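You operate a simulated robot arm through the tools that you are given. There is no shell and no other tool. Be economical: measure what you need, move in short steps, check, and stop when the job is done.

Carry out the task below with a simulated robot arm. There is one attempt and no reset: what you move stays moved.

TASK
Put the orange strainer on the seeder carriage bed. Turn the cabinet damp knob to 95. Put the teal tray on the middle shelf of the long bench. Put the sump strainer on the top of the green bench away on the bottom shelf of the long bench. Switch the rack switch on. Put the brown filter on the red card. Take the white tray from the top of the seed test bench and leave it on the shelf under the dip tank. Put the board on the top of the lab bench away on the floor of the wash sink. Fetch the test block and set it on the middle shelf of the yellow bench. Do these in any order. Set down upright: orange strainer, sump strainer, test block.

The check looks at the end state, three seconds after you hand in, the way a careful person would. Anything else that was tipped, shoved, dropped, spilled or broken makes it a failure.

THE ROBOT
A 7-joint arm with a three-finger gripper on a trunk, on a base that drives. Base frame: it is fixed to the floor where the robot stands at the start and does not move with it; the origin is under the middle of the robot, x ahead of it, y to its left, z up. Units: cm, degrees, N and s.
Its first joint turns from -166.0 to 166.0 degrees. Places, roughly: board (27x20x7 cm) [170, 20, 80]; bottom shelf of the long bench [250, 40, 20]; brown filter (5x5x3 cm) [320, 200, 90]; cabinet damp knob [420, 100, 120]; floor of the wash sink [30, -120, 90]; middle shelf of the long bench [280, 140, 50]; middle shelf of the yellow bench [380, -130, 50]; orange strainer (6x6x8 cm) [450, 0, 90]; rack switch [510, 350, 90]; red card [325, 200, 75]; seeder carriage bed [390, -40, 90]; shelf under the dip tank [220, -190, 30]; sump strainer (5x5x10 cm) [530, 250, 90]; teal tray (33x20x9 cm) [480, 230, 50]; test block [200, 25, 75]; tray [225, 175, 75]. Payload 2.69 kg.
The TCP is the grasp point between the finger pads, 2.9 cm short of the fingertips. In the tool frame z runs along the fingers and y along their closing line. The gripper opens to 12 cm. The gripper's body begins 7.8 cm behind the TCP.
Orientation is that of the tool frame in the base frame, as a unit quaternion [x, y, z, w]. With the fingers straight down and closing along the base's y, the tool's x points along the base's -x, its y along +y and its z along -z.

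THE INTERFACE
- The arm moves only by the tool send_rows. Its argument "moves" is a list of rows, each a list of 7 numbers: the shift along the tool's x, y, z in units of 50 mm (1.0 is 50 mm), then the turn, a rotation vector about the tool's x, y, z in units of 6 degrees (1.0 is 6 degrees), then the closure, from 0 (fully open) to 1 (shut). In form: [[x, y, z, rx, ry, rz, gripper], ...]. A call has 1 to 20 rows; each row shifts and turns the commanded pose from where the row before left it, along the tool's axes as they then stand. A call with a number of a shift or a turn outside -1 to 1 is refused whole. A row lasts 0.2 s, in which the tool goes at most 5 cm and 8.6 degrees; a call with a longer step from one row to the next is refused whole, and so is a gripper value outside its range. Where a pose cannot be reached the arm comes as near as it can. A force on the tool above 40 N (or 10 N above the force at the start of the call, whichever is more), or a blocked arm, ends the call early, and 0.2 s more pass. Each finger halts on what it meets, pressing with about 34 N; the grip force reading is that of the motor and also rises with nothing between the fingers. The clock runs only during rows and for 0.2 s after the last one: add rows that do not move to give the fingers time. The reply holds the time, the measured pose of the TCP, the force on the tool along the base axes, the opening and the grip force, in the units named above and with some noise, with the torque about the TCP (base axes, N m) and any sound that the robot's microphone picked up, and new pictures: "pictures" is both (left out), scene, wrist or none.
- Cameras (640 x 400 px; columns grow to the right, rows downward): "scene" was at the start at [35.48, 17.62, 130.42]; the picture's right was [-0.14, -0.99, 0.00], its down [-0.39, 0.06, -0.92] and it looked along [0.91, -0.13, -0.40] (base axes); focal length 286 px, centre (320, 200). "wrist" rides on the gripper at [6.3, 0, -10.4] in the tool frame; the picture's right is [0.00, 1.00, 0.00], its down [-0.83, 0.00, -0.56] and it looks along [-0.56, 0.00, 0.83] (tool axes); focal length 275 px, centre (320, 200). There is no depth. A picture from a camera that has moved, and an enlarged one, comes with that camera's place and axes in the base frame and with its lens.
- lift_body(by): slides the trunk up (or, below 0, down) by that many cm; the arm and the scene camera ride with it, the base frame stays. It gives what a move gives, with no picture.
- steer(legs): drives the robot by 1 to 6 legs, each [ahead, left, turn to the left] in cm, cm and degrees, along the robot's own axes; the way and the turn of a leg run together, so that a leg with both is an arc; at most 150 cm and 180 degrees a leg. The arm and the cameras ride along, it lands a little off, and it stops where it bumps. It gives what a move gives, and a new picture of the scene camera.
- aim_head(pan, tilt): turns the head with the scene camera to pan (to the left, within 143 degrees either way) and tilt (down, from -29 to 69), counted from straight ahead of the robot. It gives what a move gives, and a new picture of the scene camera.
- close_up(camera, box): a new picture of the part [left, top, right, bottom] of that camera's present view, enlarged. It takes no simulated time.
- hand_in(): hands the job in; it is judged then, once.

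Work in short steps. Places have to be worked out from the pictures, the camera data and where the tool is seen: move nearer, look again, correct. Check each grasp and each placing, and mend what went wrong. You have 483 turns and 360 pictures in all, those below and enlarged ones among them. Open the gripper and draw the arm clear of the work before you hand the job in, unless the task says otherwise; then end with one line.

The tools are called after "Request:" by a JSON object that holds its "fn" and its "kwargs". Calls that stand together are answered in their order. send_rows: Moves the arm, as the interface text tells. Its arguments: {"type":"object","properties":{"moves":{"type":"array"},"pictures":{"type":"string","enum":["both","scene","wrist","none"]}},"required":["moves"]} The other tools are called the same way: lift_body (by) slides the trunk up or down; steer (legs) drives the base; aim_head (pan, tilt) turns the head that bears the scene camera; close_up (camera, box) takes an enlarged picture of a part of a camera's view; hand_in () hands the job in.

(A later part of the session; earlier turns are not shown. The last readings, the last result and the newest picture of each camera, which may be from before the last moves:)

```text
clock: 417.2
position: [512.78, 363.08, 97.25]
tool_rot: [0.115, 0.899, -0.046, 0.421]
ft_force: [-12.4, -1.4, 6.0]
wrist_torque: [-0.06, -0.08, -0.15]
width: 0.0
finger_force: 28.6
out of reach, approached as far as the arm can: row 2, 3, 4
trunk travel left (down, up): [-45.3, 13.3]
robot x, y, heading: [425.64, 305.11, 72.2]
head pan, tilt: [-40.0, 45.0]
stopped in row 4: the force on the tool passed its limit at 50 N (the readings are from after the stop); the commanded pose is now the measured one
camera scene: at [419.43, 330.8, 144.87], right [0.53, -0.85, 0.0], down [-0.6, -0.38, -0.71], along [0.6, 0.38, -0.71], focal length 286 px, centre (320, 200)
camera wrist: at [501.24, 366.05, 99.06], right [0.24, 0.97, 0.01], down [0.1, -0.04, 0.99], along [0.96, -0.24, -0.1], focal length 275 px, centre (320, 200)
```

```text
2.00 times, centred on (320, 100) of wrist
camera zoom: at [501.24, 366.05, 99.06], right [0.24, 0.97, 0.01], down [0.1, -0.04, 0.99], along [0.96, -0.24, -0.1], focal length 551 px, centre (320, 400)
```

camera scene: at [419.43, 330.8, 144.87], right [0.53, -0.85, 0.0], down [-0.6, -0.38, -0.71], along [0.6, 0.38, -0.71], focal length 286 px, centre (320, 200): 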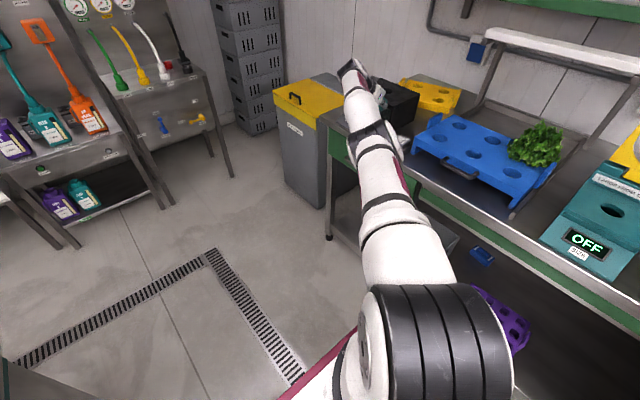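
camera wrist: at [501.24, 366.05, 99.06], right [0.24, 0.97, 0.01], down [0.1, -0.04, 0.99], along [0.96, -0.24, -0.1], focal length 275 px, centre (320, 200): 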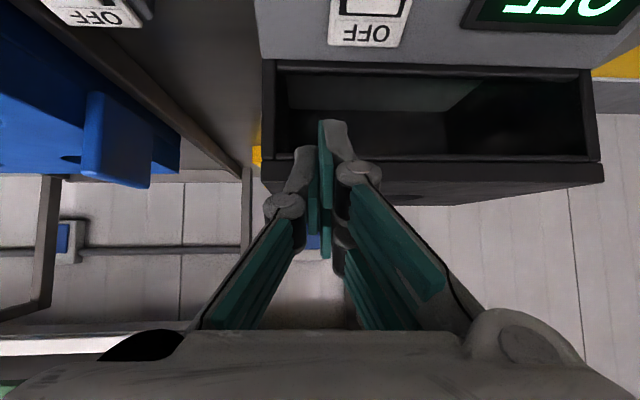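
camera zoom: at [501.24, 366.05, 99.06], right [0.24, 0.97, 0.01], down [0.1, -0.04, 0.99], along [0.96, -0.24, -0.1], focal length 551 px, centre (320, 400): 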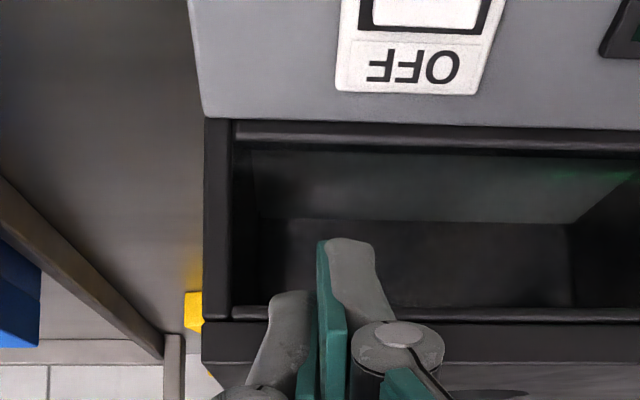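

The fingers slipped into the scanner's slot. Withdraw straight back first.

Request:
{"fn": "send_rows", "kwargs": {"moves": [[0.3, 0, -0.36, 0, 0, 0, 1], [0.51, 0, -0.615, 0, 0, 0, 1], [0.51, 0, -0.615, 0, 0, 0, 1], [0.51, 0, -0.615, 0, 0, 0, 1], [-0.5, 0, -0.4, 0, 0, 0, 1], [-0.5, 0, -0.4, 0, 0, 0, 1], [0, 0, 0, 0, 0, 0, 1]], "pictures": "wrist"}}

Request:
{"fn": "close_up", "kwargs": {"camera": "scene", "box": [320, 40, 520, 180]}}

```text
clock: 418.8
position: [506.09, 372.15, 103.14]
tool_rot: [0.116, 0.899, -0.048, 0.42]
ft_force: [-1.4, -0.1, 0.0]
wrist_torque: [0.0, 0.01, 0.03]
width: 0.0
finger_force: 28.1
out of reach, approached as far as the arm can: row 1, 2, 3, 4
trunk travel left (down, up): [-45.3, 13.3]
robot x, y, heading: [425.92, 304.81, 71.7]
head pan, tilt: [-40.0, 45.0]
camera wrist: at [494.55, 375.04, 105.02], right [0.24, 0.97, 0.01], down [0.1, -0.03, 0.99], along [0.96, -0.24, -0.11], focal length 275 px, centre (320, 200)
```

wrist: 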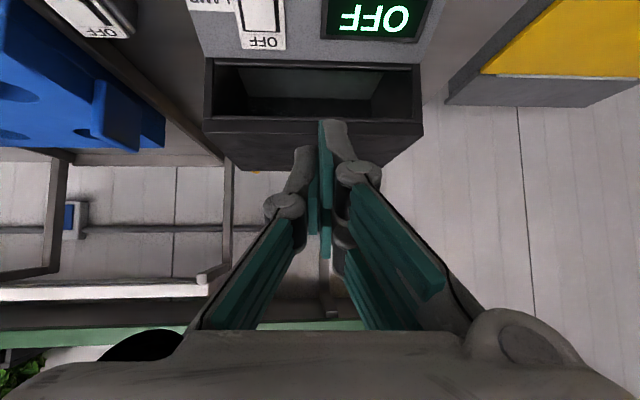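

```text
2.86 times, centred on (420, 110) of scene
camera zoom: at [419.52, 330.83, 144.86], right [0.53, -0.85, 0.0], down [-0.6, -0.38, -0.71], along [0.6, 0.38, -0.71], focal length 818 px, centre (34, 457)
```

zoom: 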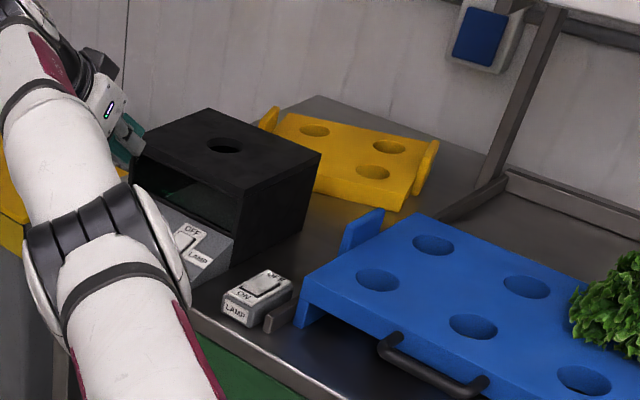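

The scanner seems in place. I free the arm by moving up and toward the aisle.

Request:
{"fn": "send_rows", "kwargs": {"moves": [[-0.5, 0, -0.4, 0, 0, 0, 1], [-0.5, 0, -0.4, 0, 0, 0, 1], [-0.5, 0, -0.4, 0, 0, 0, 1], [0.4, 0, -0.6, 0, 0, 0, 1], [0.4, 0, -0.6, 0, 0, 0, 1], [0.4, 0, -0.6, 0, 0, 0, 1], [0.4, 0, -0.6, 0, 0, 0, 1], [0, 0, 0, 0, 0, 0, 1]], "pictures": "scene"}}

```text
clock: 420.6
position: [496.09, 379.6, 115.25]
tool_rot: [0.116, 0.898, -0.049, 0.421]
ft_force: [-0.1, 0.7, 0.1]
wrist_torque: [-0.01, 0.0, 0.03]
width: 0.03
finger_force: 29.1
out of reach, approached as far as the arm can: row 3, 4, 5, 6, 7
trunk travel left (down, up): [-45.3, 13.3]
robot x, y, heading: [425.52, 304.84, 71.9]
head pan, tilt: [-40.0, 45.0]
camera scene: at [419.52, 330.83, 144.86], right [0.53, -0.85, 0.0], down [-0.6, -0.38, -0.71], along [0.6, 0.38, -0.71], focal length 286 px, centre (320, 200)
```

scene: 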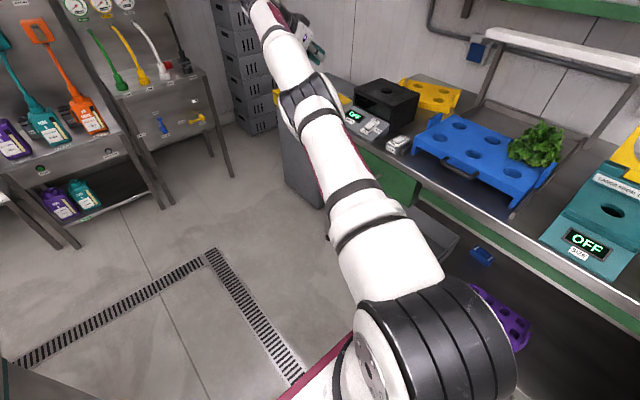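

The arm is near a straight-arm singularity. Give it time to converge on the commanded pose.

Request:
{"fn": "send_rows", "kwargs": {"moves": [[0, 0, 0, 0, 0, 0, 1], [0, 0, 0, 0, 0, 0, 1], [0.3, 0, -0.4, 0, 0, 0, 1], [0, 0, 0, 0, 0, 0, 1], [0, 0, 0, 0, 0, 0, 1]], "pictures": "none"}}

```text
clock: 421.8
position: [494.18, 381.13, 115.58]
tool_rot: [0.116, 0.899, -0.048, 0.421]
ft_force: [1.1, 0.3, -0.4]
wrist_torque: [0.01, 0.0, -0.02]
width: 0.02
finger_force: 29.0
out of reach, approached as far as the arm can: row 3
trunk travel left (down, up): [-45.3, 13.3]
robot x, y, heading: [425.72, 304.92, 71.9]
head pan, tilt: [-40.0, 45.0]
```

Turn the tool 45° left (toward the arm's own direction) to relax the wrist, so the arm can bend again.

Request:
{"fn": "send_rows", "kwargs": {"moves": [[0, 0, 0, -0.72, 0, -0.6, 1], [0, 0, 0, -0.72, 0, -0.6, 1], [0, 0, 0, -0.72, 0, -0.6, 1], [0, 0, 0, -0.72, 0, -0.6, 1], [0, 0, 0, -0.72, 0, -0.6, 1], [0, 0, 0, -0.72, 0, -0.6, 1], [0, 0, 0, -0.72, 0, -0.6, 1], [0, 0, 0, -0.72, 0, -0.6, 1], [0, 0, 0, 0, 0, 0, 1], [0, 0, 0, 0, 0, 0, 1]], "pictures": "scene"}}

```text
clock: 424.0
position: [499.97, 387.52, 117.52]
tool_rot: [-0.238, 0.873, 0.117, 0.41]
ft_force: [0.1, 0.1, -0.5]
wrist_torque: [-0.02, -0.01, -0.02]
width: 0.01
finger_force: 28.5
out of reach, approached as far as the arm can: row 1, 2, 3, 4, 5, 6, 7, 8
trunk travel left (down, up): [-45.3, 13.3]
robot x, y, heading: [425.67, 304.39, 71.9]
head pan, tilt: [-40.0, 45.0]
camera scene: at [419.53, 330.83, 144.86], right [0.53, -0.85, 0.0], down [-0.6, -0.38, -0.71], along [0.6, 0.38, -0.71], focal length 286 px, centre (320, 200)
```

scene: 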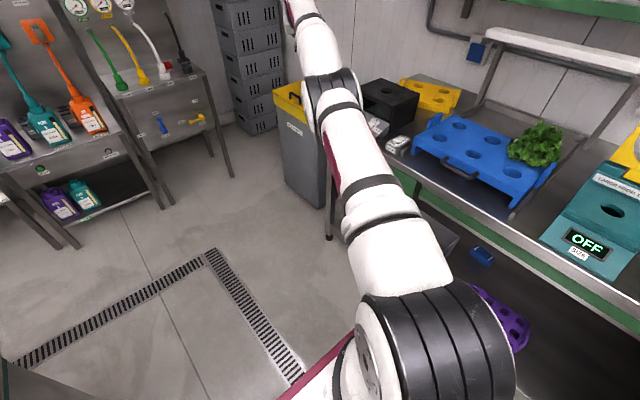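

Return toward the last comfortable pose (over the aisle at about (452,380,122)).

Request:
{"fn": "send_rows", "kwargs": {"moves": [[0, 0, 0, 0.72, 0, 0.6, 1], [0, 0, 0, 0.72, 0, 0.6, 1], [0, 0, 0, 0.72, 0, 0.6, 1], [0, 0, 0, 0.72, 0, 0.6, 1], [0, 0, 0, 0.72, 0, 0.6, 1], [0, 0, 0, 0.72, 0, 0.6, 1], [0, 0, 0, 0.72, 0, 0.6, 1], [0, 0, 0, 0.72, 0, 0.6, 1], [0.43, 0.05, -0.7, 0, 0, 0, 1], [0.43, 0.05, -0.7, 0, 0, 0, 1], [0.43, 0.05, -0.7, 0, 0, 0, 1], [0.43, 0.05, -0.7, 0, 0, 0, 1], [0.43, 0.05, -0.7, 0, 0, 0, 1], [0.43, 0.05, -0.7, 0, 0, 0, 1], [0.43, 0.05, -0.7, 0, 0, 0, 1], [0, 0, 0, 0, 0, 0, 1], [0, 0, 0, 0, 0, 0, 1]], "pictures": "scene"}}

```text
clock: 427.6
position: [469.15, 392.36, 120.08]
tool_rot: [0.115, 0.898, -0.046, 0.422]
ft_force: [-0.7, -0.3, -0.1]
wrist_torque: [0.01, 0.0, -0.02]
width: 0.01
finger_force: 28.7
out of reach, approached as far as the arm can: row 1, 2, 3, 4, 5, 6, 7, 8, 9, 10, 11, 12, 14
trunk travel left (down, up): [-45.3, 13.3]
robot x, y, heading: [425.77, 304.72, 72.3]
head pan, tilt: [-40.0, 45.0]
camera scene: at [419.51, 330.83, 144.86], right [0.53, -0.85, 0.0], down [-0.6, -0.38, -0.71], along [0.6, 0.38, -0.71], focal length 286 px, centre (320, 200)
```

scene: 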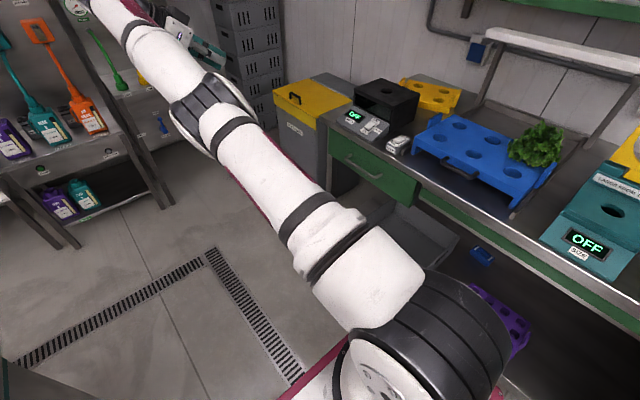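

Commanded and measured poses agree again. Bend the arm by bringing the hand toward the robot.

Request:
{"fn": "send_rows", "kwargs": {"moves": [[0.23, -0.85, -0.06, 0, 0, 0, 1], [0.23, -0.85, -0.06, 0, 0, 0, 1], [0.23, -0.85, -0.06, 0, 0, 0, 1], [0.23, -0.85, -0.06, 0, 0, 0, 1], [0.23, -0.85, -0.06, 0, 0, 0, 1], [0.23, -0.85, -0.06, 0, 0, 0, 1], [0, 0, 0, 0, 0, 0, 1], [0, 0, 0, 0, 0, 0, 1]], "pictures": "scene"}}

```text
clock: 429.4
position: [466.05, 392.53, 121.38]
tool_rot: [0.115, 0.898, -0.048, 0.421]
ft_force: [-0.2, -0.1, -0.5]
wrist_torque: [0.03, -0.02, 0.01]
width: 0.0
finger_force: 29.0
out of reach, approached as far as the arm can: row 1, 2, 3, 4, 5, 6
trunk travel left (down, up): [-45.3, 13.3]
robot x, y, heading: [425.8, 304.8, 71.7]
head pan, tilt: [-40.0, 45.0]
camera scene: at [419.52, 330.83, 144.86], right [0.53, -0.85, 0.0], down [-0.6, -0.38, -0.71], along [0.6, 0.38, -0.71], focal length 286 px, centre (320, 200)
```

scene: 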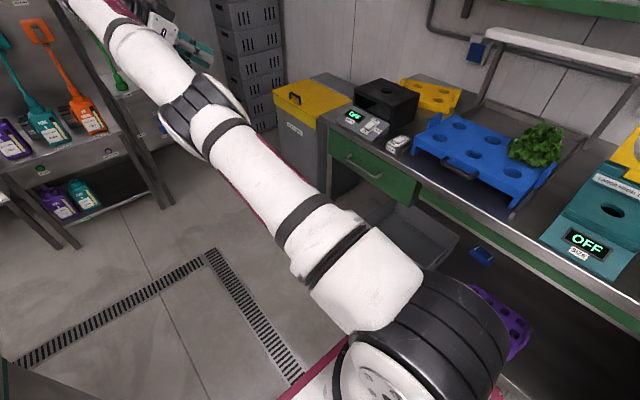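

Still stuck at full stretch. I'll rotate the tool toward the arm's direction and see whether the elbow bends when asked to come inward.

Request:
{"fn": "send_rows", "kwargs": {"moves": [[0, 0, 0, -0.77, 0, -0.637, 1], [0, 0, 0, -0.77, 0, -0.637, 1], [0, 0, 0, -0.77, 0, -0.637, 1], [0, 0, 0, -0.77, 0, -0.637, 1], [0, 0, 0, -0.77, 0, -0.637, 1], [0, 0, 0, -0.77, 0, -0.637, 1], [0, 0, 0, -0.77, 0, -0.637, 1], [0, 0, 0, -0.77, 0, -0.637, 1], [0, 0, 0, -0.77, 0, -0.637, 1], [0, 0, 0, -0.77, 0, -0.637, 1], [0, 0, 0, -0.77, 0, -0.637, 1], [0, 0, 0, -0.77, 0, -0.637, 1], [0, 0, 0, -0.77, 0, -0.637, 1], [0, 0, 0, 0, 0, 0, 1], [0, 0, 0, 0, 0, 0, 1]], "pictures": "scene"}}

```text
clock: 432.6
position: [470.02, 407.03, 126.31]
tool_rot: [-0.475, 0.768, 0.229, 0.363]
ft_force: [-0.8, 0.1, 0.4]
wrist_torque: [0.02, -0.04, -0.02]
width: 0.0
finger_force: 28.7
out of reach, approached as far as the arm can: row 1, 2, 3, 4, 5, 6, 7, 8, 9, 10, 11, 12
trunk travel left (down, up): [-45.3, 13.3]
robot x, y, heading: [425.71, 304.96, 72.0]
head pan, tilt: [-40.0, 45.0]
camera scene: at [419.52, 330.83, 144.86], right [0.53, -0.85, 0.0], down [-0.6, -0.38, -0.71], along [0.6, 0.38, -0.71], focal length 286 px, centre (320, 200)
```

scene: 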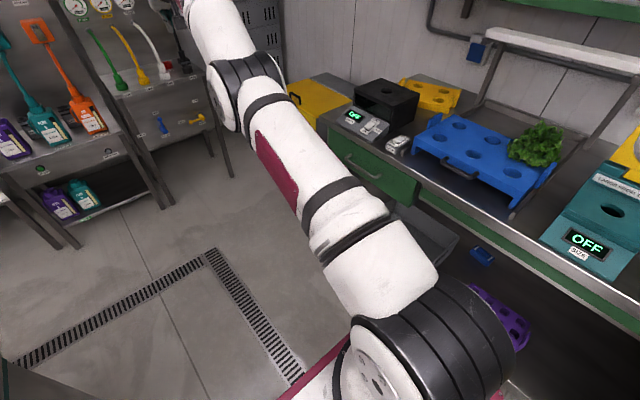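

Now the pose is consistent and aligned with the arm. Pull straight back 28 cm.

Request:
{"fn": "send_rows", "kwargs": {"moves": [[0.5, 0, -0.62, 0, 0, 0, 1], [0.5, 0, -0.62, 0, 0, 0, 1], [0.5, 0, -0.62, 0, 0, 0, 1], [0.5, 0, -0.62, 0, 0, 0, 1], [0.5, 0, -0.62, 0, 0, 0, 1], [0.5, 0, -0.62, 0, 0, 0, 1], [0.5, 0, -0.62, 0, 0, 0, 1], [0, 0, 0, 0, 0, 0, 1]], "pictures": "scene"}}

```text
clock: 434.4
position: [468.0, 404.28, 134.25]
tool_rot: [-0.475, 0.767, 0.23, 0.364]
ft_force: [0.5, -0.2, -0.2]
wrist_torque: [0.01, 0.01, 0.02]
width: 0.02
finger_force: 28.4
out of reach, approached as far as the arm can: row 1, 2, 3, 4, 5, 6, 7
trunk travel left (down, up): [-45.3, 13.3]
robot x, y, heading: [425.45, 305.01, 72.1]
head pan, tilt: [-40.0, 45.0]
camera scene: at [419.52, 330.83, 144.86], right [0.53, -0.85, 0.0], down [-0.6, -0.38, -0.71], along [0.6, 0.38, -0.71], focal length 286 px, centre (320, 200)
```

scene: 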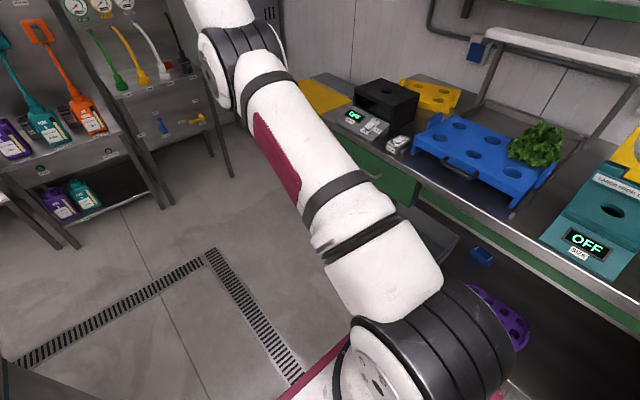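

Radial motion is locked. Try going up strongly, then inward.

Request:
{"fn": "send_rows", "kwargs": {"moves": [[-0.7, 0, -0.58, 0, 0, 0, 1], [-0.7, 0, -0.58, 0, 0, 0, 1], [-0.7, 0, -0.58, 0, 0, 0, 1], [-0.7, 0, -0.58, 0, 0, 0, 1], [-0.7, 0, -0.58, 0, 0, 0, 1], [-0.7, 0, -0.58, 0, 0, 0, 1], [-0.2, 0, -0.8, 0, 0, 0, 1], [-0.2, 0, -0.8, 0, 0, 0, 1], [-0.2, 0, -0.8, 0, 0, 0, 1], [-0.2, 0, -0.8, 0, 0, 0, 1], [-0.2, 0, -0.8, 0, 0, 0, 1], [0, 0, 0, 0, 0, 0, 1]], "pictures": "scene"}}

```text
clock: 437.0
position: [456.93, 381.35, 163.15]
tool_rot: [-0.475, 0.766, 0.232, 0.365]
ft_force: [-0.4, -0.6, 0.2]
wrist_torque: [0.0, -0.02, 0.02]
width: 0.02
finger_force: 28.4
out of reach, approached as far as the arm can: row 1, 2, 3, 4, 5, 6, 7, 8, 9, 10, 11
trunk travel left (down, up): [-45.3, 13.3]
robot x, y, heading: [425.9, 304.55, 71.9]
head pan, tilt: [-40.0, 45.0]
camera scene: at [419.52, 330.81, 144.86], right [0.53, -0.85, 0.0], down [-0.6, -0.38, -0.71], along [0.6, 0.38, -0.71], focal length 286 px, centre (320, 200)
```

scene: 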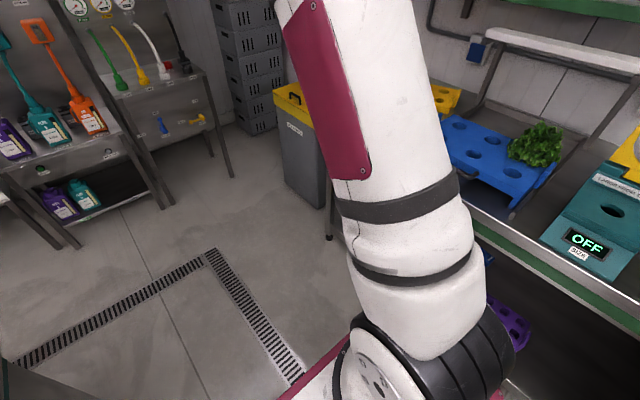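

Request:
{"fn": "send_rows", "kwargs": {"moves": [[0, 0, 0, 0, 0, 0, 1], [0, 0, 0, 0, 0, 0, 1], [0, 0, 0, 0, 0, 0, 1], [0, 0, 0, 0, 0, 0, 1], [0, 0, 0, 0, 0, 0, 1], [0.1, 0, -0.1, 0, 0, 0, 1], [0, 0, 0, 0, 0, 0, 1]], "pictures": "none"}}

```text
clock: 438.6
position: [456.63, 380.8, 162.91]
tool_rot: [-0.475, 0.767, 0.23, 0.364]
ft_force: [0.8, 0.2, 0.0]
wrist_torque: [0.0, 0.01, 0.04]
width: 0.01
finger_force: 28.8
trunk travel left (down, up): [-45.3, 13.3]
robot x, y, heading: [425.91, 304.83, 72.3]
head pan, tilt: [-40.0, 45.0]
```

It responds to inward motion now. Continue inward.

Request:
{"fn": "send_rows", "kwargs": {"moves": [[0.45, 0, -0.55, 0, 0, 0, 1], [0.45, 0, -0.55, 0, 0, 0, 1], [0.45, 0, -0.55, 0, 0, 0, 1], [0.45, 0, -0.55, 0, 0, 0, 1], [0, 0, 0, 0, 0, 0, 1]], "pictures": "scene"}}

```text
clock: 439.8
position: [450.32, 368.01, 162.74]
tool_rot: [-0.475, 0.767, 0.23, 0.364]
ft_force: [-0.7, -0.4, 0.2]
wrist_torque: [0.04, 0.02, -0.04]
width: 0.0
finger_force: 28.4
trunk travel left (down, up): [-45.3, 13.3]
robot x, y, heading: [425.78, 304.56, 72.0]
head pan, tilt: [-40.0, 45.0]
camera scene: at [419.52, 330.82, 144.86], right [0.53, -0.85, 0.0], down [-0.6, -0.38, -0.71], along [0.6, 0.38, -0.71], focal length 286 px, centre (320, 200)
```

scene: 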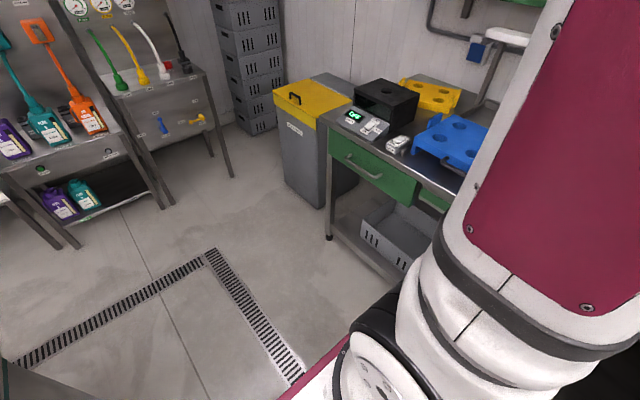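

Excellent — the elbow is back in its original right-hand configuration. Check the scanner and switch area now that it's unobstructed.

Request:
{"fn": "close_up", "kwargs": {"camera": "scene", "box": [320, 60, 480, 170]}}

```text
3.64 times, centred on (400, 115) of scene
camera zoom: at [419.52, 330.82, 144.86], right [0.53, -0.85, 0.0], down [-0.6, -0.38, -0.71], along [0.6, 0.38, -0.71], focal length 1041 px, centre (29, 509)
```

zoom: 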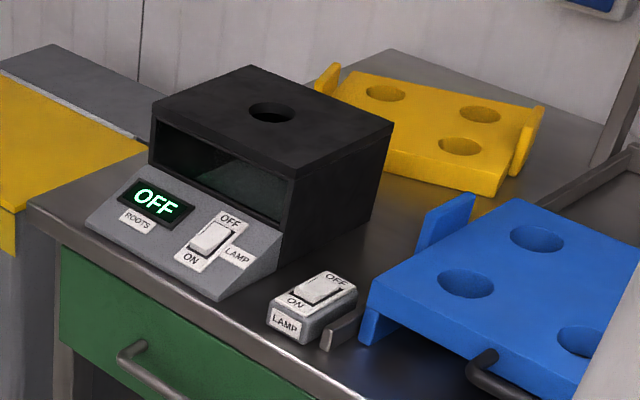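

Scanner still square with the bench. I make the tool vertical and drive 15 cm forward.

Request:
{"fn": "send_rows", "kwargs": {"moves": [[0, 0, 0, 0, 0.944, 0, 1], [0, 0, 0, 0, 0.944, 0, 1], [0, 0, 0, 0, 0.944, 0, 1], [0, 0, 0, 0, 0.944, 0, 1], [0, 0, 0, 0, 0.944, 0, 1], [0, 0, 0, 0, 0.944, 0, 1], [0, 0, 0, 0, 0.944, 0, 1], [0, 0, 0, 0, 0.944, 0, 1], [0, 0, 0, 0, 0.944, 0, 1], [0, 0, 0, 0, 0, 0, 1]], "pictures": "none"}}

Request:
{"fn": "steer", "kwargs": {"legs": [[12, 0, 0]]}}

```text
clock: 442.0
position: [450.35, 368.05, 162.77]
tool_rot: [-0.508, 0.818, 0.145, 0.228]
ft_force: [0.1, 0.5, 0.7]
wrist_torque: [0.03, 0.02, 0.01]
width: 0.01
finger_force: 28.2
out of reach, approached as far as the arm can: row 4, 5, 6, 7, 8, 9
trunk travel left (down, up): [-45.3, 13.3]
robot x, y, heading: [425.75, 304.97, 72.1]
head pan, tilt: [-40.0, 45.0]
```

```text
clock: 443.3
position: [453.94, 379.4, 162.73]
tool_rot: [-0.507, 0.819, 0.146, 0.228]
ft_force: [0.4, -0.2, 0.4]
wrist_torque: [0.03, -0.05, 0.0]
width: 0.0
finger_force: 28.8
trunk travel left (down, up): [-45.3, 13.3]
robot x, y, heading: [429.2, 316.55, 71.8]
head pan, tilt: [-40.0, 45.0]
camera scene: at [423.27, 342.34, 144.86], right [0.53, -0.85, 0.0], down [-0.6, -0.37, -0.71], along [0.6, 0.38, -0.71], focal length 286 px, centre (320, 200)
```

scene: 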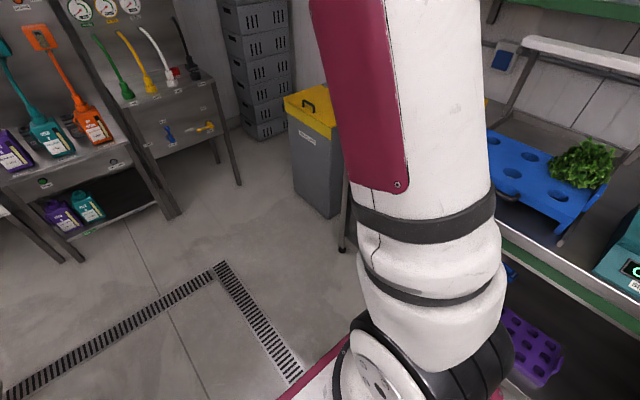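

Request:
{"fn": "send_rows", "kwargs": {"moves": [[0, 0, 0.8, 0, 0, 0, 1], [0, 0, 0.8, 0, 0, 0, 1], [0, 0, 0.8, 0, 0, 0, 1], [0, 0, 0.8, 0, 0, 0, 1], [0, 0, 0.8, 0, 0, 0, 1], [0, 0, 0.8, 0, 0, 0, 1], [0, 0, 0.8, 0, 0, 0, 1], [0, 0, 0, 0, 0, 0, 1]], "pictures": "none"}}

```text
clock: 445.1
position: [460.45, 392.59, 138.65]
tool_rot: [-0.507, 0.818, 0.146, 0.228]
ft_force: [-0.3, -0.2, -0.4]
wrist_torque: [0.05, 0.01, -0.01]
width: 0.0
finger_force: 28.8
trunk travel left (down, up): [-45.3, 13.3]
robot x, y, heading: [429.23, 316.21, 72.0]
head pan, tilt: [-40.0, 45.0]
```

Now make it vertical at this lower height.

Request:
{"fn": "send_rows", "kwargs": {"moves": [[0, 0, 0, 0, 0.87, 0, 1], [0, 0, 0, 0, 0.87, 0, 1], [0, 0, 0, 0, 0.87, 0, 1], [0, 0, 0, 0, 0.87, 0, 1], [0, 0, 0, 0, 0.87, 0, 1], [0, 0, 0, 0, 0.87, 0, 1], [0, 0, 0, 0, 0, 0, 1]], "pictures": "scene"}}

```text
clock: 446.7
position: [460.19, 391.63, 138.21]
tool_rot: [-0.527, 0.85, 0.003, -0.001]
ft_force: [0.0, 0.6, 0.4]
wrist_torque: [0.01, -0.02, -0.03]
width: 0.01
finger_force: 28.1
out of reach, approached as far as the arm can: row 6
trunk travel left (down, up): [-45.3, 13.3]
robot x, y, heading: [429.41, 316.19, 72.0]
head pan, tilt: [-40.0, 45.0]
camera scene: at [423.27, 342.34, 144.86], right [0.53, -0.85, 0.0], down [-0.6, -0.37, -0.71], along [0.6, 0.37, -0.71], focal length 286 px, centre (320, 200)
```

scene: 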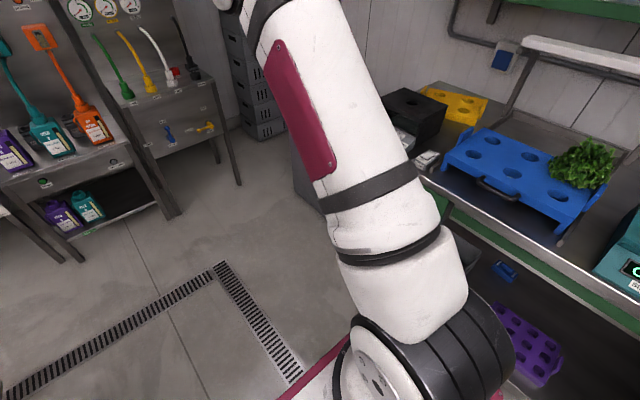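

Vertical. Swing over to above the switch at height.

Request:
{"fn": "send_rows", "kwargs": {"moves": [[0.223, -0.96, 0, 0, 0, 0, 1], [0.223, -0.96, 0, 0, 0, 0, 1], [0.223, -0.96, 0, 0, 0, 0, 1], [0.223, -0.96, 0, 0, 0, 0, 1], [0.223, -0.96, 0, 0, 0, 0, 1], [0.223, -0.96, 0, 0, 0, 0, 1], [0.223, -0.96, 0, 0, 0, 0, 1], [0.223, -0.96, 0, 0, 0, 0, 1], [0.223, -0.96, 0, 0, 0, 0, 1], [0.223, -0.96, 0, 0, 0, 0, 1], [0.223, -0.96, 0, 0, 0, 0, 1], [0.223, -0.96, 0, 0, 0, 0, 1], [0, 0, 0, 0, 0, 0, 1]], "pictures": "both"}}

```text
clock: 449.5
position: [492.7, 360.88, 135.55]
tool_rot: [-0.527, 0.85, 0.003, 0.0]
ft_force: [0.3, 0.4, -1.0]
wrist_torque: [0.01, 0.04, -0.01]
width: 0.01
finger_force: 28.6
out of reach, approached as far as the arm can: row 7, 8, 9, 10, 11, 12
trunk travel left (down, up): [-45.3, 13.3]
robot x, y, heading: [429.2, 316.44, 72.1]
head pan, tilt: [-40.0, 45.0]
camera scene: at [423.29, 342.35, 144.86], right [0.53, -0.85, 0.0], down [-0.6, -0.37, -0.71], along [0.6, 0.37, -0.71], focal length 286 px, centre (320, 200)
camera wrist: at [490.09, 355.21, 145.97], right [-0.9, 0.44, 0.01], down [0.37, 0.74, 0.56], along [0.24, 0.5, -0.83], focal length 275 px, centre (320, 200)
```

scene: 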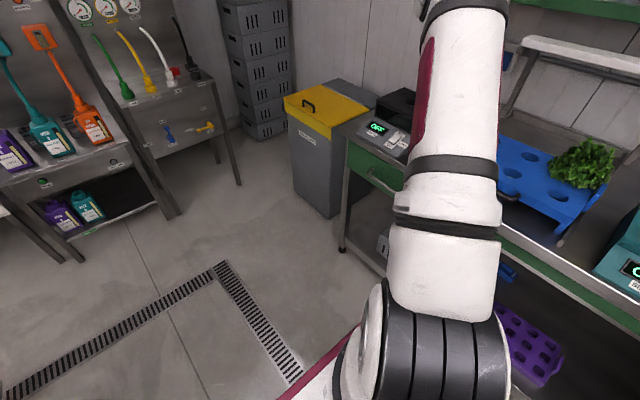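
wrist: 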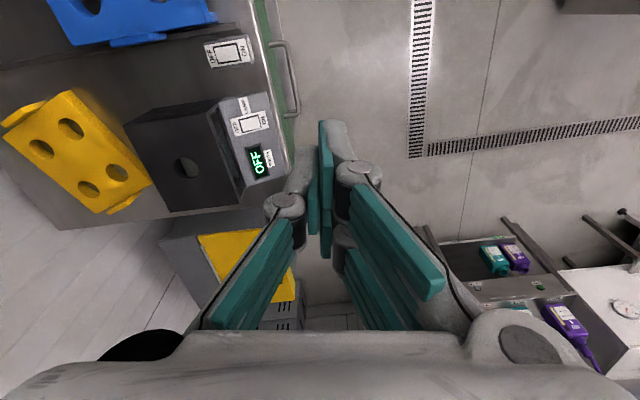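

Lower to z≈108 here, then slide over the switch.

Request:
{"fn": "send_rows", "kwargs": {"moves": [[0, 0, 0.9, 0, 0, 0, 1], [0, 0, 0.9, 0, 0, 0, 1], [0, 0, 0.9, 0, 0, 0, 1], [0, 0, 0.9, 0, 0, 0, 1], [0, 0, 0.9, 0, 0, 0, 1], [0, 0, 0.9, 0, 0, 0, 1], [-0.04, -0.75, 0, 0, 0, 0, 1], [-0.04, -0.75, 0, 0, 0, 0, 1], [-0.04, -0.75, 0, 0, 0, 0, 1], [-0.04, -0.75, 0, 0, 0, 0, 1], [0, 0, 0, 0, 0, 0, 1]], "pictures": "wrist"}}

```text
clock: 451.9
position: [506.28, 355.08, 108.46]
tool_rot: [-0.527, 0.85, 0.004, -0.003]
ft_force: [0.5, -0.1, -0.2]
wrist_torque: [-0.01, -0.01, 0.01]
width: 0.0
finger_force: 28.9
trunk travel left (down, up): [-45.3, 13.3]
robot x, y, heading: [429.19, 316.87, 72.0]
head pan, tilt: [-40.0, 45.0]
camera wrist: at [503.71, 349.46, 118.94], right [-0.9, 0.44, 0.01], down [0.37, 0.74, 0.56], along [0.24, 0.5, -0.83], focal length 275 px, centre (320, 200)
```

wrist: 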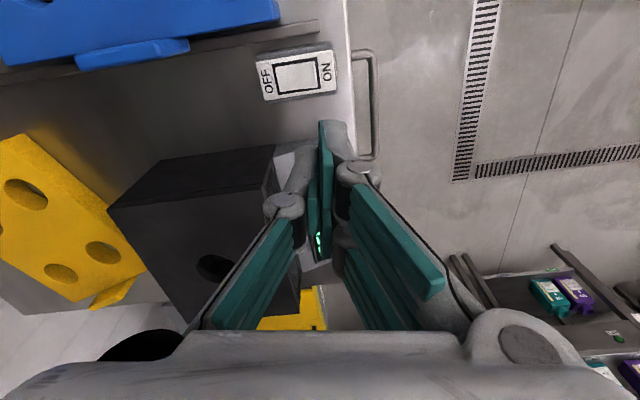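

ON end at (506.3,353.5). Shift 1.6 cm and descend to just above it.

Request:
{"fn": "send_rows", "kwargs": {"moves": [[0.29, -0.13, 0.2, 0, 0, 0, 1], [0, 0, 0.7, 0, 0, 0, 1], [0, 0, 0.7, 0, 0, 0, 1], [0, 0, 0.7, 0, 0, 0, 1], [0, 0, 0.5, 0, 0, 0, 1], [0, 0, 0, 0, 0, 0, 1]], "pictures": "wrist"}}

```text
clock: 453.3
position: [506.2, 353.76, 94.43]
tool_rot: [-0.527, 0.85, 0.003, -0.002]
ft_force: [0.4, 0.3, 0.2]
wrist_torque: [-0.01, 0.0, -0.02]
width: 0.0
finger_force: 28.4
trunk travel left (down, up): [-45.3, 13.3]
robot x, y, heading: [429.39, 316.47, 71.9]
head pan, tilt: [-40.0, 45.0]
camera wrist: at [503.59, 347.9, 104.87], right [-0.9, 0.44, 0.01], down [0.37, 0.74, 0.56], along [0.24, 0.5, -0.83], focal length 275 px, centre (320, 200)
```

wrist: 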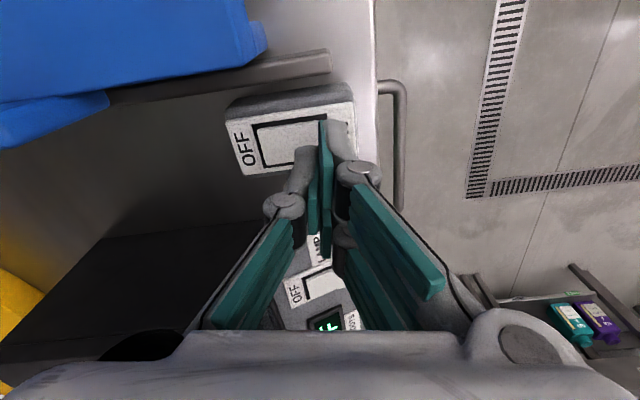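

Tip is at the ON edge; shift 0.5 cm inward and press down in small steps.

Request:
{"fn": "send_rows", "kwargs": {"moves": [[0, -0.1, 0.2, 0, 0, 0, 1], [0, 0, 0.16, 0, 0, 0, 1], [0, 0, 0.1, 0, 0, 0, 1], [0, 0, 0.1, 0, 0, 0, 1], [0, 0, 0, 0, 0, 0, 1]], "pictures": "wrist"}}

```text
clock: 454.5
position: [506.52, 353.43, 91.68]
tool_rot: [-0.527, 0.85, 0.003, -0.002]
ft_force: [-0.3, 0.2, 1.4]
wrist_torque: [-0.04, 0.01, 0.0]
width: 0.02
finger_force: 28.6
trunk travel left (down, up): [-45.3, 13.3]
robot x, y, heading: [429.72, 316.3, 72.0]
head pan, tilt: [-40.0, 45.0]
camera wrist: at [504.01, 347.66, 102.14], right [-0.9, 0.44, 0.01], down [0.37, 0.74, 0.56], along [0.24, 0.5, -0.83], focal length 275 px, centre (320, 200)
```

wrist: 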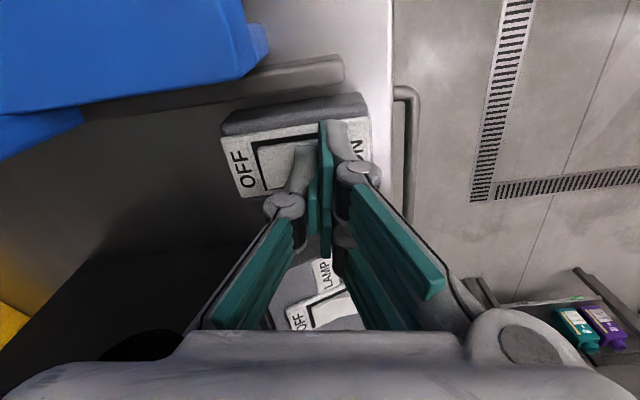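

Slight contact at z≈91.7. Press a bit more.

Request:
{"fn": "send_rows", "kwargs": {"moves": [[0, 0, 0.06, 0, 0, 0, 1], [0, 0, 0.06, 0, 0, 0, 1], [0, 0, 0.06, 0, 0, 0, 1], [0, 0, 0, 0, 0, 0, 1]], "pictures": "wrist"}}

```text
clock: 455.3
position: [506.66, 353.49, 91.6]
tool_rot: [-0.528, 0.849, 0.002, 0.002]
ft_force: [-8.1, -2.0, 14.6]
wrist_torque: [-0.02, 0.1, 0.01]
width: 0.0
finger_force: 28.6
trunk travel left (down, up): [-45.3, 13.3]
robot x, y, heading: [429.46, 316.13, 72.1]
head pan, tilt: [-40.0, 45.0]
stopped in row 3: the force on the tool passed its limit at 44 N (the readings are from after the stop); the commanded pose is now the measured one
camera wrist: at [504.06, 347.69, 102.0], right [-0.9, 0.44, 0.0], down [0.36, 0.74, 0.56], along [0.24, 0.5, -0.83], focal length 275 px, centre (320, 200)
```

wrist: 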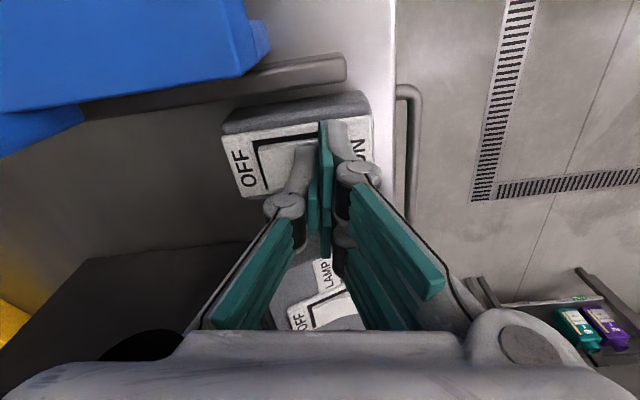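

Pressed to 44 N. Lift and look at the rocker and the rack lamp.

Request:
{"fn": "send_rows", "kwargs": {"moves": [[0, 0, -0.4, 0, 0, 0, 1], [0, 0, -0.8, 0, 0, 0, 1], [0, 0, -0.8, 0, 0, 0, 1], [0.5, 0.7, -0.3, 0, 0, 0, 1], [0.5, 0.7, -0.3, 0, 0, 0, 1], [0, 0, 0, 0, 0, 0, 1]], "pictures": "wrist"}}

Request:
{"fn": "close_up", "kwargs": {"camera": "scene", "box": [360, 20, 640, 220]}}

```text
clock: 456.7
position: [498.17, 351.91, 104.35]
tool_rot: [-0.528, 0.849, 0.003, 0.001]
ft_force: [-0.6, 0.2, -0.2]
wrist_torque: [0.0, 0.0, 0.01]
width: 0.0
finger_force: 28.9
trunk travel left (down, up): [-45.3, 13.3]
robot x, y, heading: [429.4, 316.16, 71.9]
head pan, tilt: [-40.0, 45.0]
camera wrist: at [495.64, 346.23, 114.83], right [-0.9, 0.44, 0.0], down [0.37, 0.74, 0.56], along [0.24, 0.5, -0.83], focal length 275 px, centre (320, 200)
```

wrist: 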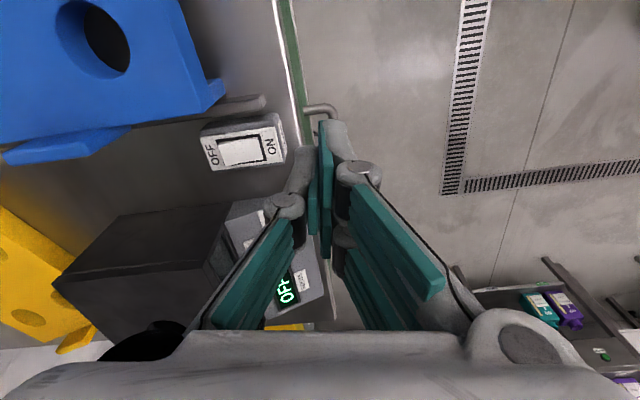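

```text
2.00 times, centred on (500, 120) of scene
camera zoom: at [423.27, 342.35, 144.86], right [0.53, -0.85, 0.0], down [-0.6, -0.38, -0.71], along [0.6, 0.38, -0.71], focal length 573 px, centre (-40, 360)
```

zoom: 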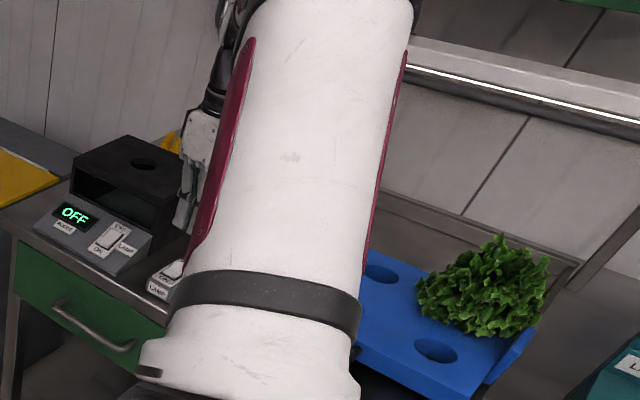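

The rack's light strip is now lit. Confirm the rocker in the wrist view.

Request:
{"fn": "close_up", "kwargs": {"camera": "wrist", "box": [180, 90, 300, 190]}}

```text
4.00 times, centred on (240, 140) of wrist
camera zoom: at [495.64, 346.23, 114.83], right [-0.9, 0.44, 0.0], down [0.37, 0.74, 0.56], along [0.24, 0.5, -0.83], focal length 1101 px, centre (640, 440)
```

zoom: 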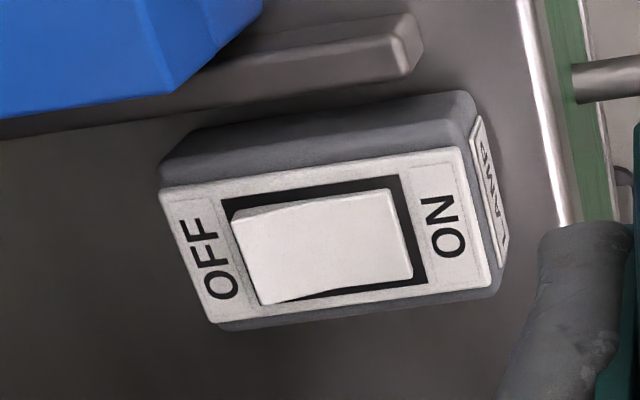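

Rocker is on ON (OFF side raised). Now the teal tray: I lift the hand and bring it back over the aisle before repositioning.

Request:
{"fn": "send_rows", "kwargs": {"moves": [[0, 0, -0.95, 0, 0, 0, 0.3], [0, 0, -0.95, 0, 0, 0, 0.3], [0, 0, -0.95, 0, 0, 0, 0.3], [0, 0, -0.95, 0, 0, 0, 0.3], [0, 0.95, 0, 0, 0, 0, 0.3], [0, 0.95, 0, 0, 0, 0, 0.3], [0, 0.95, 0, 0, 0, 0, 0.3], [0, 0.95, 0, 0, 0, 0, 0.3], [0, 0.95, 0, 0, 0, 0, 0.3], [0, 0.95, 0, 0, 0, 0, 0.3], [0, 0.95, 0, 0, 0, 0, 0.3], [0, 0.95, 0, 0, 0, 0, 0.3], [0, 0.95, 0, 0, 0, 0, 0.3], [0.5, 0, 0, 0, 0, 0, 0.3], [0, 0, 0, 0, 0, 0, 0.3]], "pictures": "none"}}

```text
clock: 459.9
position: [458.84, 368.75, 123.51]
tool_rot: [-0.527, 0.85, 0.002, 0.001]
ft_force: [-0.4, -0.3, 0.6]
wrist_torque: [0.0, 0.0, 0.01]
width: 8.42
finger_force: 0.0
trunk travel left (down, up): [-45.3, 13.3]
robot x, y, heading: [429.52, 316.57, 71.7]
head pan, tilt: [-40.0, 45.0]
```

Drive: step away from the bench, turn to face it, then move right to stand before the teal tray.

Request:
{"fn": "steer", "kwargs": {"legs": [[0, 20, 0], [0, 0, -89], [-6, -60, 0]]}}

Request:
{"fn": "aim_head", "kwargs": {"pan": -5, "tilt": 50}}

```text
clock: 465.1
position: [464.83, 295.6, 123.52]
tool_rot: [0.183, 0.983, 0.002, 0.002]
ft_force: [0.5, 0.0, -0.2]
wrist_torque: [0.0, -0.05, 0.03]
width: 8.4
finger_force: 0.0
trunk travel left (down, up): [-45.3, 13.3]
robot x, y, heading: [409.52, 319.97, -12.6]
head pan, tilt: [-40.0, 45.0]
stopped in leg 2: the robot was blocked; the commanded pose is now the measured one
camera scene: at [435.15, 328.26, 144.86], right [-0.8, -0.61, 0.0], down [-0.43, 0.56, -0.71], along [0.43, -0.56, -0.71], focal length 286 px, centre (320, 200)
```

scene: 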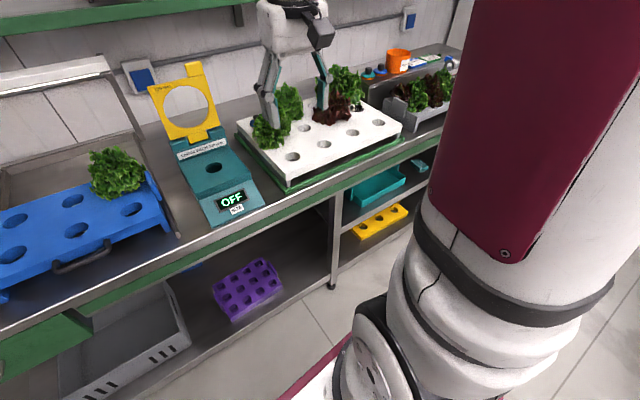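

```text
clock: 466.1
position: [464.85, 295.6, 123.51]
tool_rot: [0.183, 0.983, 0.001, 0.002]
ft_force: [-0.3, -0.4, -0.4]
wrist_torque: [0.01, -0.02, 0.04]
width: 8.4
finger_force: 0.0
trunk travel left (down, up): [-45.3, 13.3]
robot x, y, heading: [409.7, 319.86, -12.9]
head pan, tilt: [-5.0, 50.0]
camera scene: at [437.56, 332.38, 144.17], right [-0.3, -0.95, 0.0], down [-0.73, 0.23, -0.64], along [0.61, -0.2, -0.77], focal length 286 px, centre (320, 200)
```

scene: 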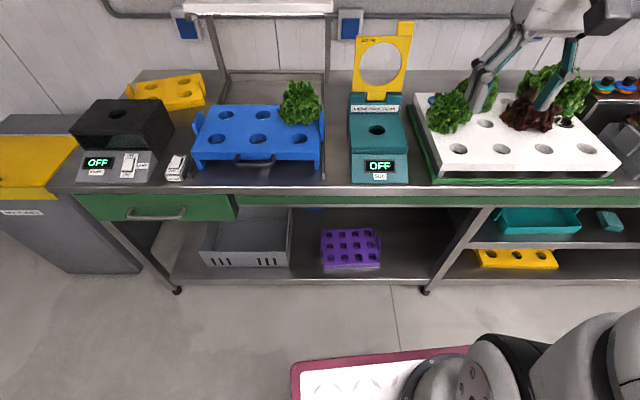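

The rear corner touched the counter again near the end of the turn. Slide right away from it, then settle and finish the heading.

Request:
{"fn": "steer", "kwargs": {"legs": [[4, -30, 0], [0, 0, -4.5], [-13, -30, 0]]}}

```text
clock: 470.4
position: [438.28, 236.29, 123.35]
tool_rot: [0.222, 0.975, 0.001, 0.001]
ft_force: [0.8, 0.1, -0.1]
wrist_torque: [-0.03, 0.0, 0.0]
width: 8.4
finger_force: 0.0
trunk travel left (down, up): [-45.3, 13.3]
robot x, y, heading: [385.47, 265.47, -17.4]
head pan, tilt: [-5.0, 50.0]
camera scene: at [414.1, 275.24, 144.17], right [-0.38, -0.92, 0.0], down [-0.71, 0.29, -0.64], along [0.59, -0.24, -0.77], focal length 286 px, centre (320, 200)
```

scene: 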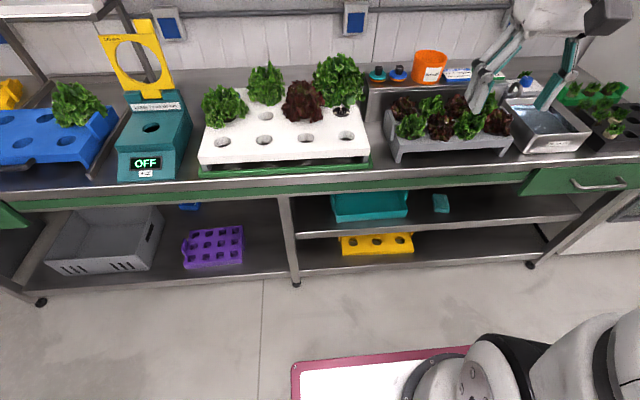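

Well placed (f 292, g 366). Pitch the tool 50° with azimuth −18.5°, then lower the trunk.

Request:
{"fn": "send_rows", "kwargs": {"moves": [[0, 0, 0, 0, 0, -0.6, 0.3], [0, 0, 0, 0, 0, -0.6, 0.3], [0, 0, 0, 0, -0.926, 0, 0.3], [0, 0, 0, 0, -0.926, 0, 0.3], [0, 0, 0, 0, -0.926, 0, 0.3], [0, 0, 0, 0, -0.926, 0, 0.3], [0, 0, 0, 0, -0.926, 0, 0.3], [0, 0, 0, 0, -0.926, 0, 0.3], [0, 0, 0, 0, -0.926, 0, 0.3], [0, 0, 0, 0, -0.926, 0, 0.3], [0, 0, 0, 0, -0.926, 0, 0.3], [0, 0, 0, 0, 0, 0, 0.3]], "pictures": "none"}}

Request:
{"fn": "lift_body", "kwargs": {"by": -38}}

Request:
{"fn": "close_up", "kwargs": {"camera": "scene", "box": [0, 0, 640, 400]}}

```text
clock: 473.0
position: [438.27, 236.28, 123.35]
tool_rot: [0.146, 0.893, -0.067, 0.42]
ft_force: [0.9, 0.8, -0.1]
wrist_torque: [0.0, 0.01, -0.02]
width: 8.38
finger_force: 0.0
trunk travel left (down, up): [-45.3, 13.3]
robot x, y, heading: [385.59, 265.38, -17.3]
head pan, tilt: [-5.0, 50.0]
```

```text
clock: 476.7
position: [447.24, 233.54, 85.5]
tool_rot: [0.147, 0.894, -0.067, 0.418]
ft_force: [-0.1, 0.6, -1.2]
wrist_torque: [0.0, 0.02, -0.01]
width: 8.42
finger_force: 0.3
trunk travel left (down, up): [-7.3, 51.3]
robot x, y, heading: [385.46, 265.12, -17.4]
head pan, tilt: [-5.0, 50.0]
```

```text
1.00 times, centred on (320, 200) of scene (not enlarged: the box is as wide or as high as the picture)
camera zoom: at [426.78, 271.27, 106.14], right [-0.38, -0.92, 0.0], down [-0.71, 0.29, -0.64], along [0.59, -0.24, -0.77], focal length 286 px, centre (320, 200)
```

zoom: 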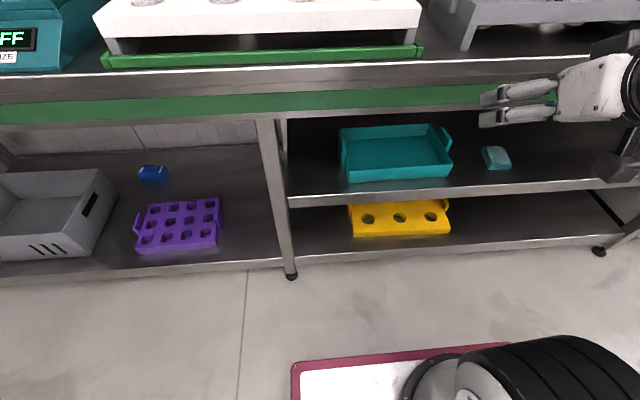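

Right lug ≈(f 389, g 343.7, top z 59). Lower the hand in the aisle to z≈58 aligned with it.

Request:
{"fn": "send_rows", "kwargs": {"moves": [[0.597, -0.28, 0.509, 0, 0, 0, 0.3], [0.597, -0.28, 0.509, 0, 0, 0, 0.3], [0.597, -0.28, 0.509, 0, 0, 0, 0.3], [0.597, -0.28, 0.509, 0, 0, 0, 0.3], [0.597, -0.28, 0.509, 0, 0, 0, 0.3], [0.597, -0.28, 0.509, 0, 0, 0, 0.3], [0.597, -0.28, 0.509, 0, 0, 0, 0.3], [0, 0, 0, 0, 0, 0, 0.3]], "pictures": "wrist"}}

```text
clock: 478.5
position: [446.85, 219.44, 61.93]
tool_rot: [0.146, 0.894, -0.066, 0.418]
ft_force: [-0.3, 0.8, 0.8]
wrist_torque: [-0.02, 0.0, 0.0]
width: 8.42
finger_force: 0.1
out of reach, approached as far as the arm can: row 1, 2, 3, 4, 5
trunk travel left (down, up): [-7.3, 51.3]
robot x, y, heading: [385.59, 265.56, -17.6]
head pan, tilt: [-5.0, 50.0]
camera wrist: at [435.59, 223.12, 63.86], right [0.31, 0.95, 0.0], down [0.1, -0.03, 0.99], along [0.94, -0.31, -0.11], focal length 275 px, centre (320, 200)
```

wrist: 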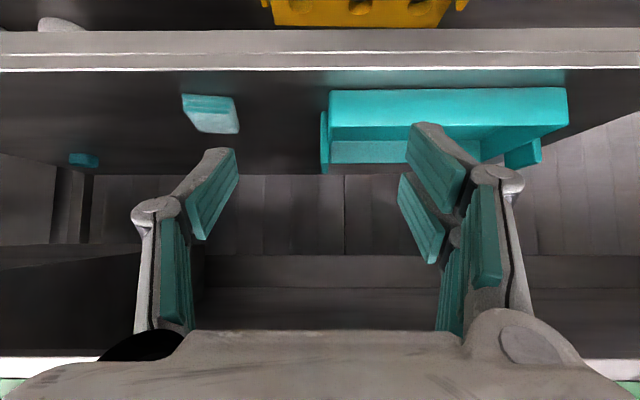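

Wrist view: lug top z≈56.5, lug plane ≈0.5 cm left of tool axis; shelf z≈48.8, front wall top ≈54. Advance at TCP z≈59 over the front wall to the lug.

Request:
{"fn": "send_rows", "kwargs": {"moves": [[-0.54, 0.056, 0.824, 0, 0, 0, 0.3], [-0.54, 0.056, 0.824, 0, 0, 0, 0.3], [-0.54, 0.056, 0.824, 0, 0, 0, 0.3], [0, 0, 0, 0, 0, 0, 0.3]], "pictures": "both"}}

```text
clock: 479.5
position: [460.96, 215.56, 60.41]
tool_rot: [0.147, 0.894, -0.066, 0.418]
ft_force: [0.1, 0.2, -0.6]
wrist_torque: [0.03, -0.02, -0.01]
width: 8.41
finger_force: 0.1
trunk travel left (down, up): [-7.3, 51.3]
robot x, y, heading: [385.7, 265.01, -17.4]
head pan, tilt: [-5.0, 50.0]
camera scene: at [426.78, 271.28, 106.14], right [-0.38, -0.92, 0.0], down [-0.71, 0.29, -0.64], along [0.59, -0.24, -0.77], focal length 286 px, centre (320, 200)
camera wrist: at [449.71, 219.28, 62.3], right [0.31, 0.95, 0.0], down [0.1, -0.03, 0.99], along [0.94, -0.31, -0.11], focal length 275 px, centre (320, 200)
```

scene: 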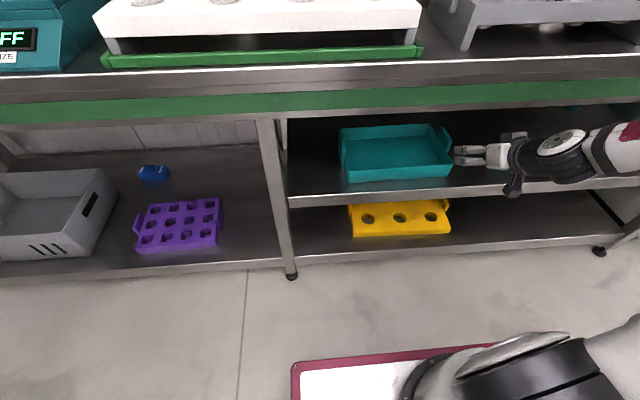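
wrist: 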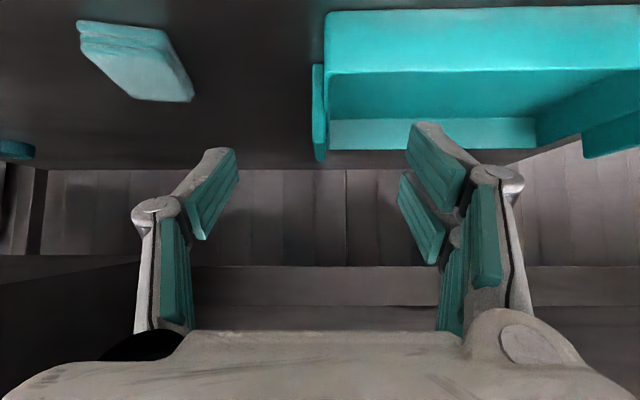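

Aligned: lug exactly at centre. Advance 10 cm more, then descend 5.5 cm.

Request:
{"fn": "send_rows", "kwargs": {"moves": [[-0.641, 0, 0.767, 0, 0, 0, 0.3], [-0.641, 0, 0.767, 0, 0, 0, 0.3], [0.3, 0, 0.25, 0, 0, 0, 0.3], [0.3, 0, 0.25, 0, 0, 0, 0.3], [0.2, 0, 0.17, 0, 0, 0, 0.3], [0, 0, 0, 0, 0, 0, 0.3]], "pictures": "wrist"}}

```text
clock: 480.9
position: [470.58, 212.46, 54.99]
tool_rot: [0.147, 0.893, -0.067, 0.419]
ft_force: [0.3, -0.1, 0.2]
wrist_torque: [-0.02, 0.0, 0.01]
width: 8.38
finger_force: 0.1
trunk travel left (down, up): [-7.3, 51.3]
robot x, y, heading: [385.81, 265.41, -17.7]
head pan, tilt: [-5.0, 50.0]
camera wrist: at [459.11, 216.2, 56.89], right [0.31, 0.95, 0.0], down [0.1, -0.03, 0.99], along [0.94, -0.31, -0.11], focal length 275 px, centre (320, 200)
```

wrist: 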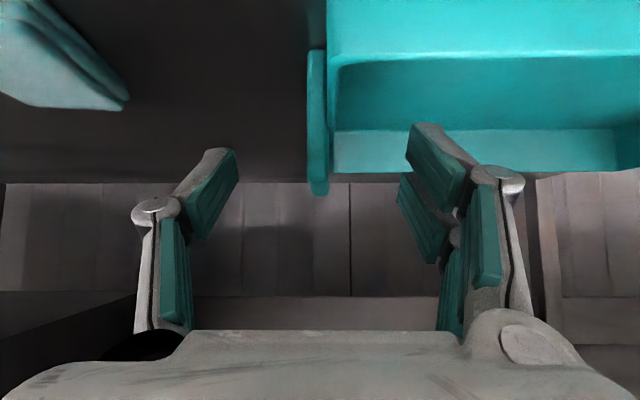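

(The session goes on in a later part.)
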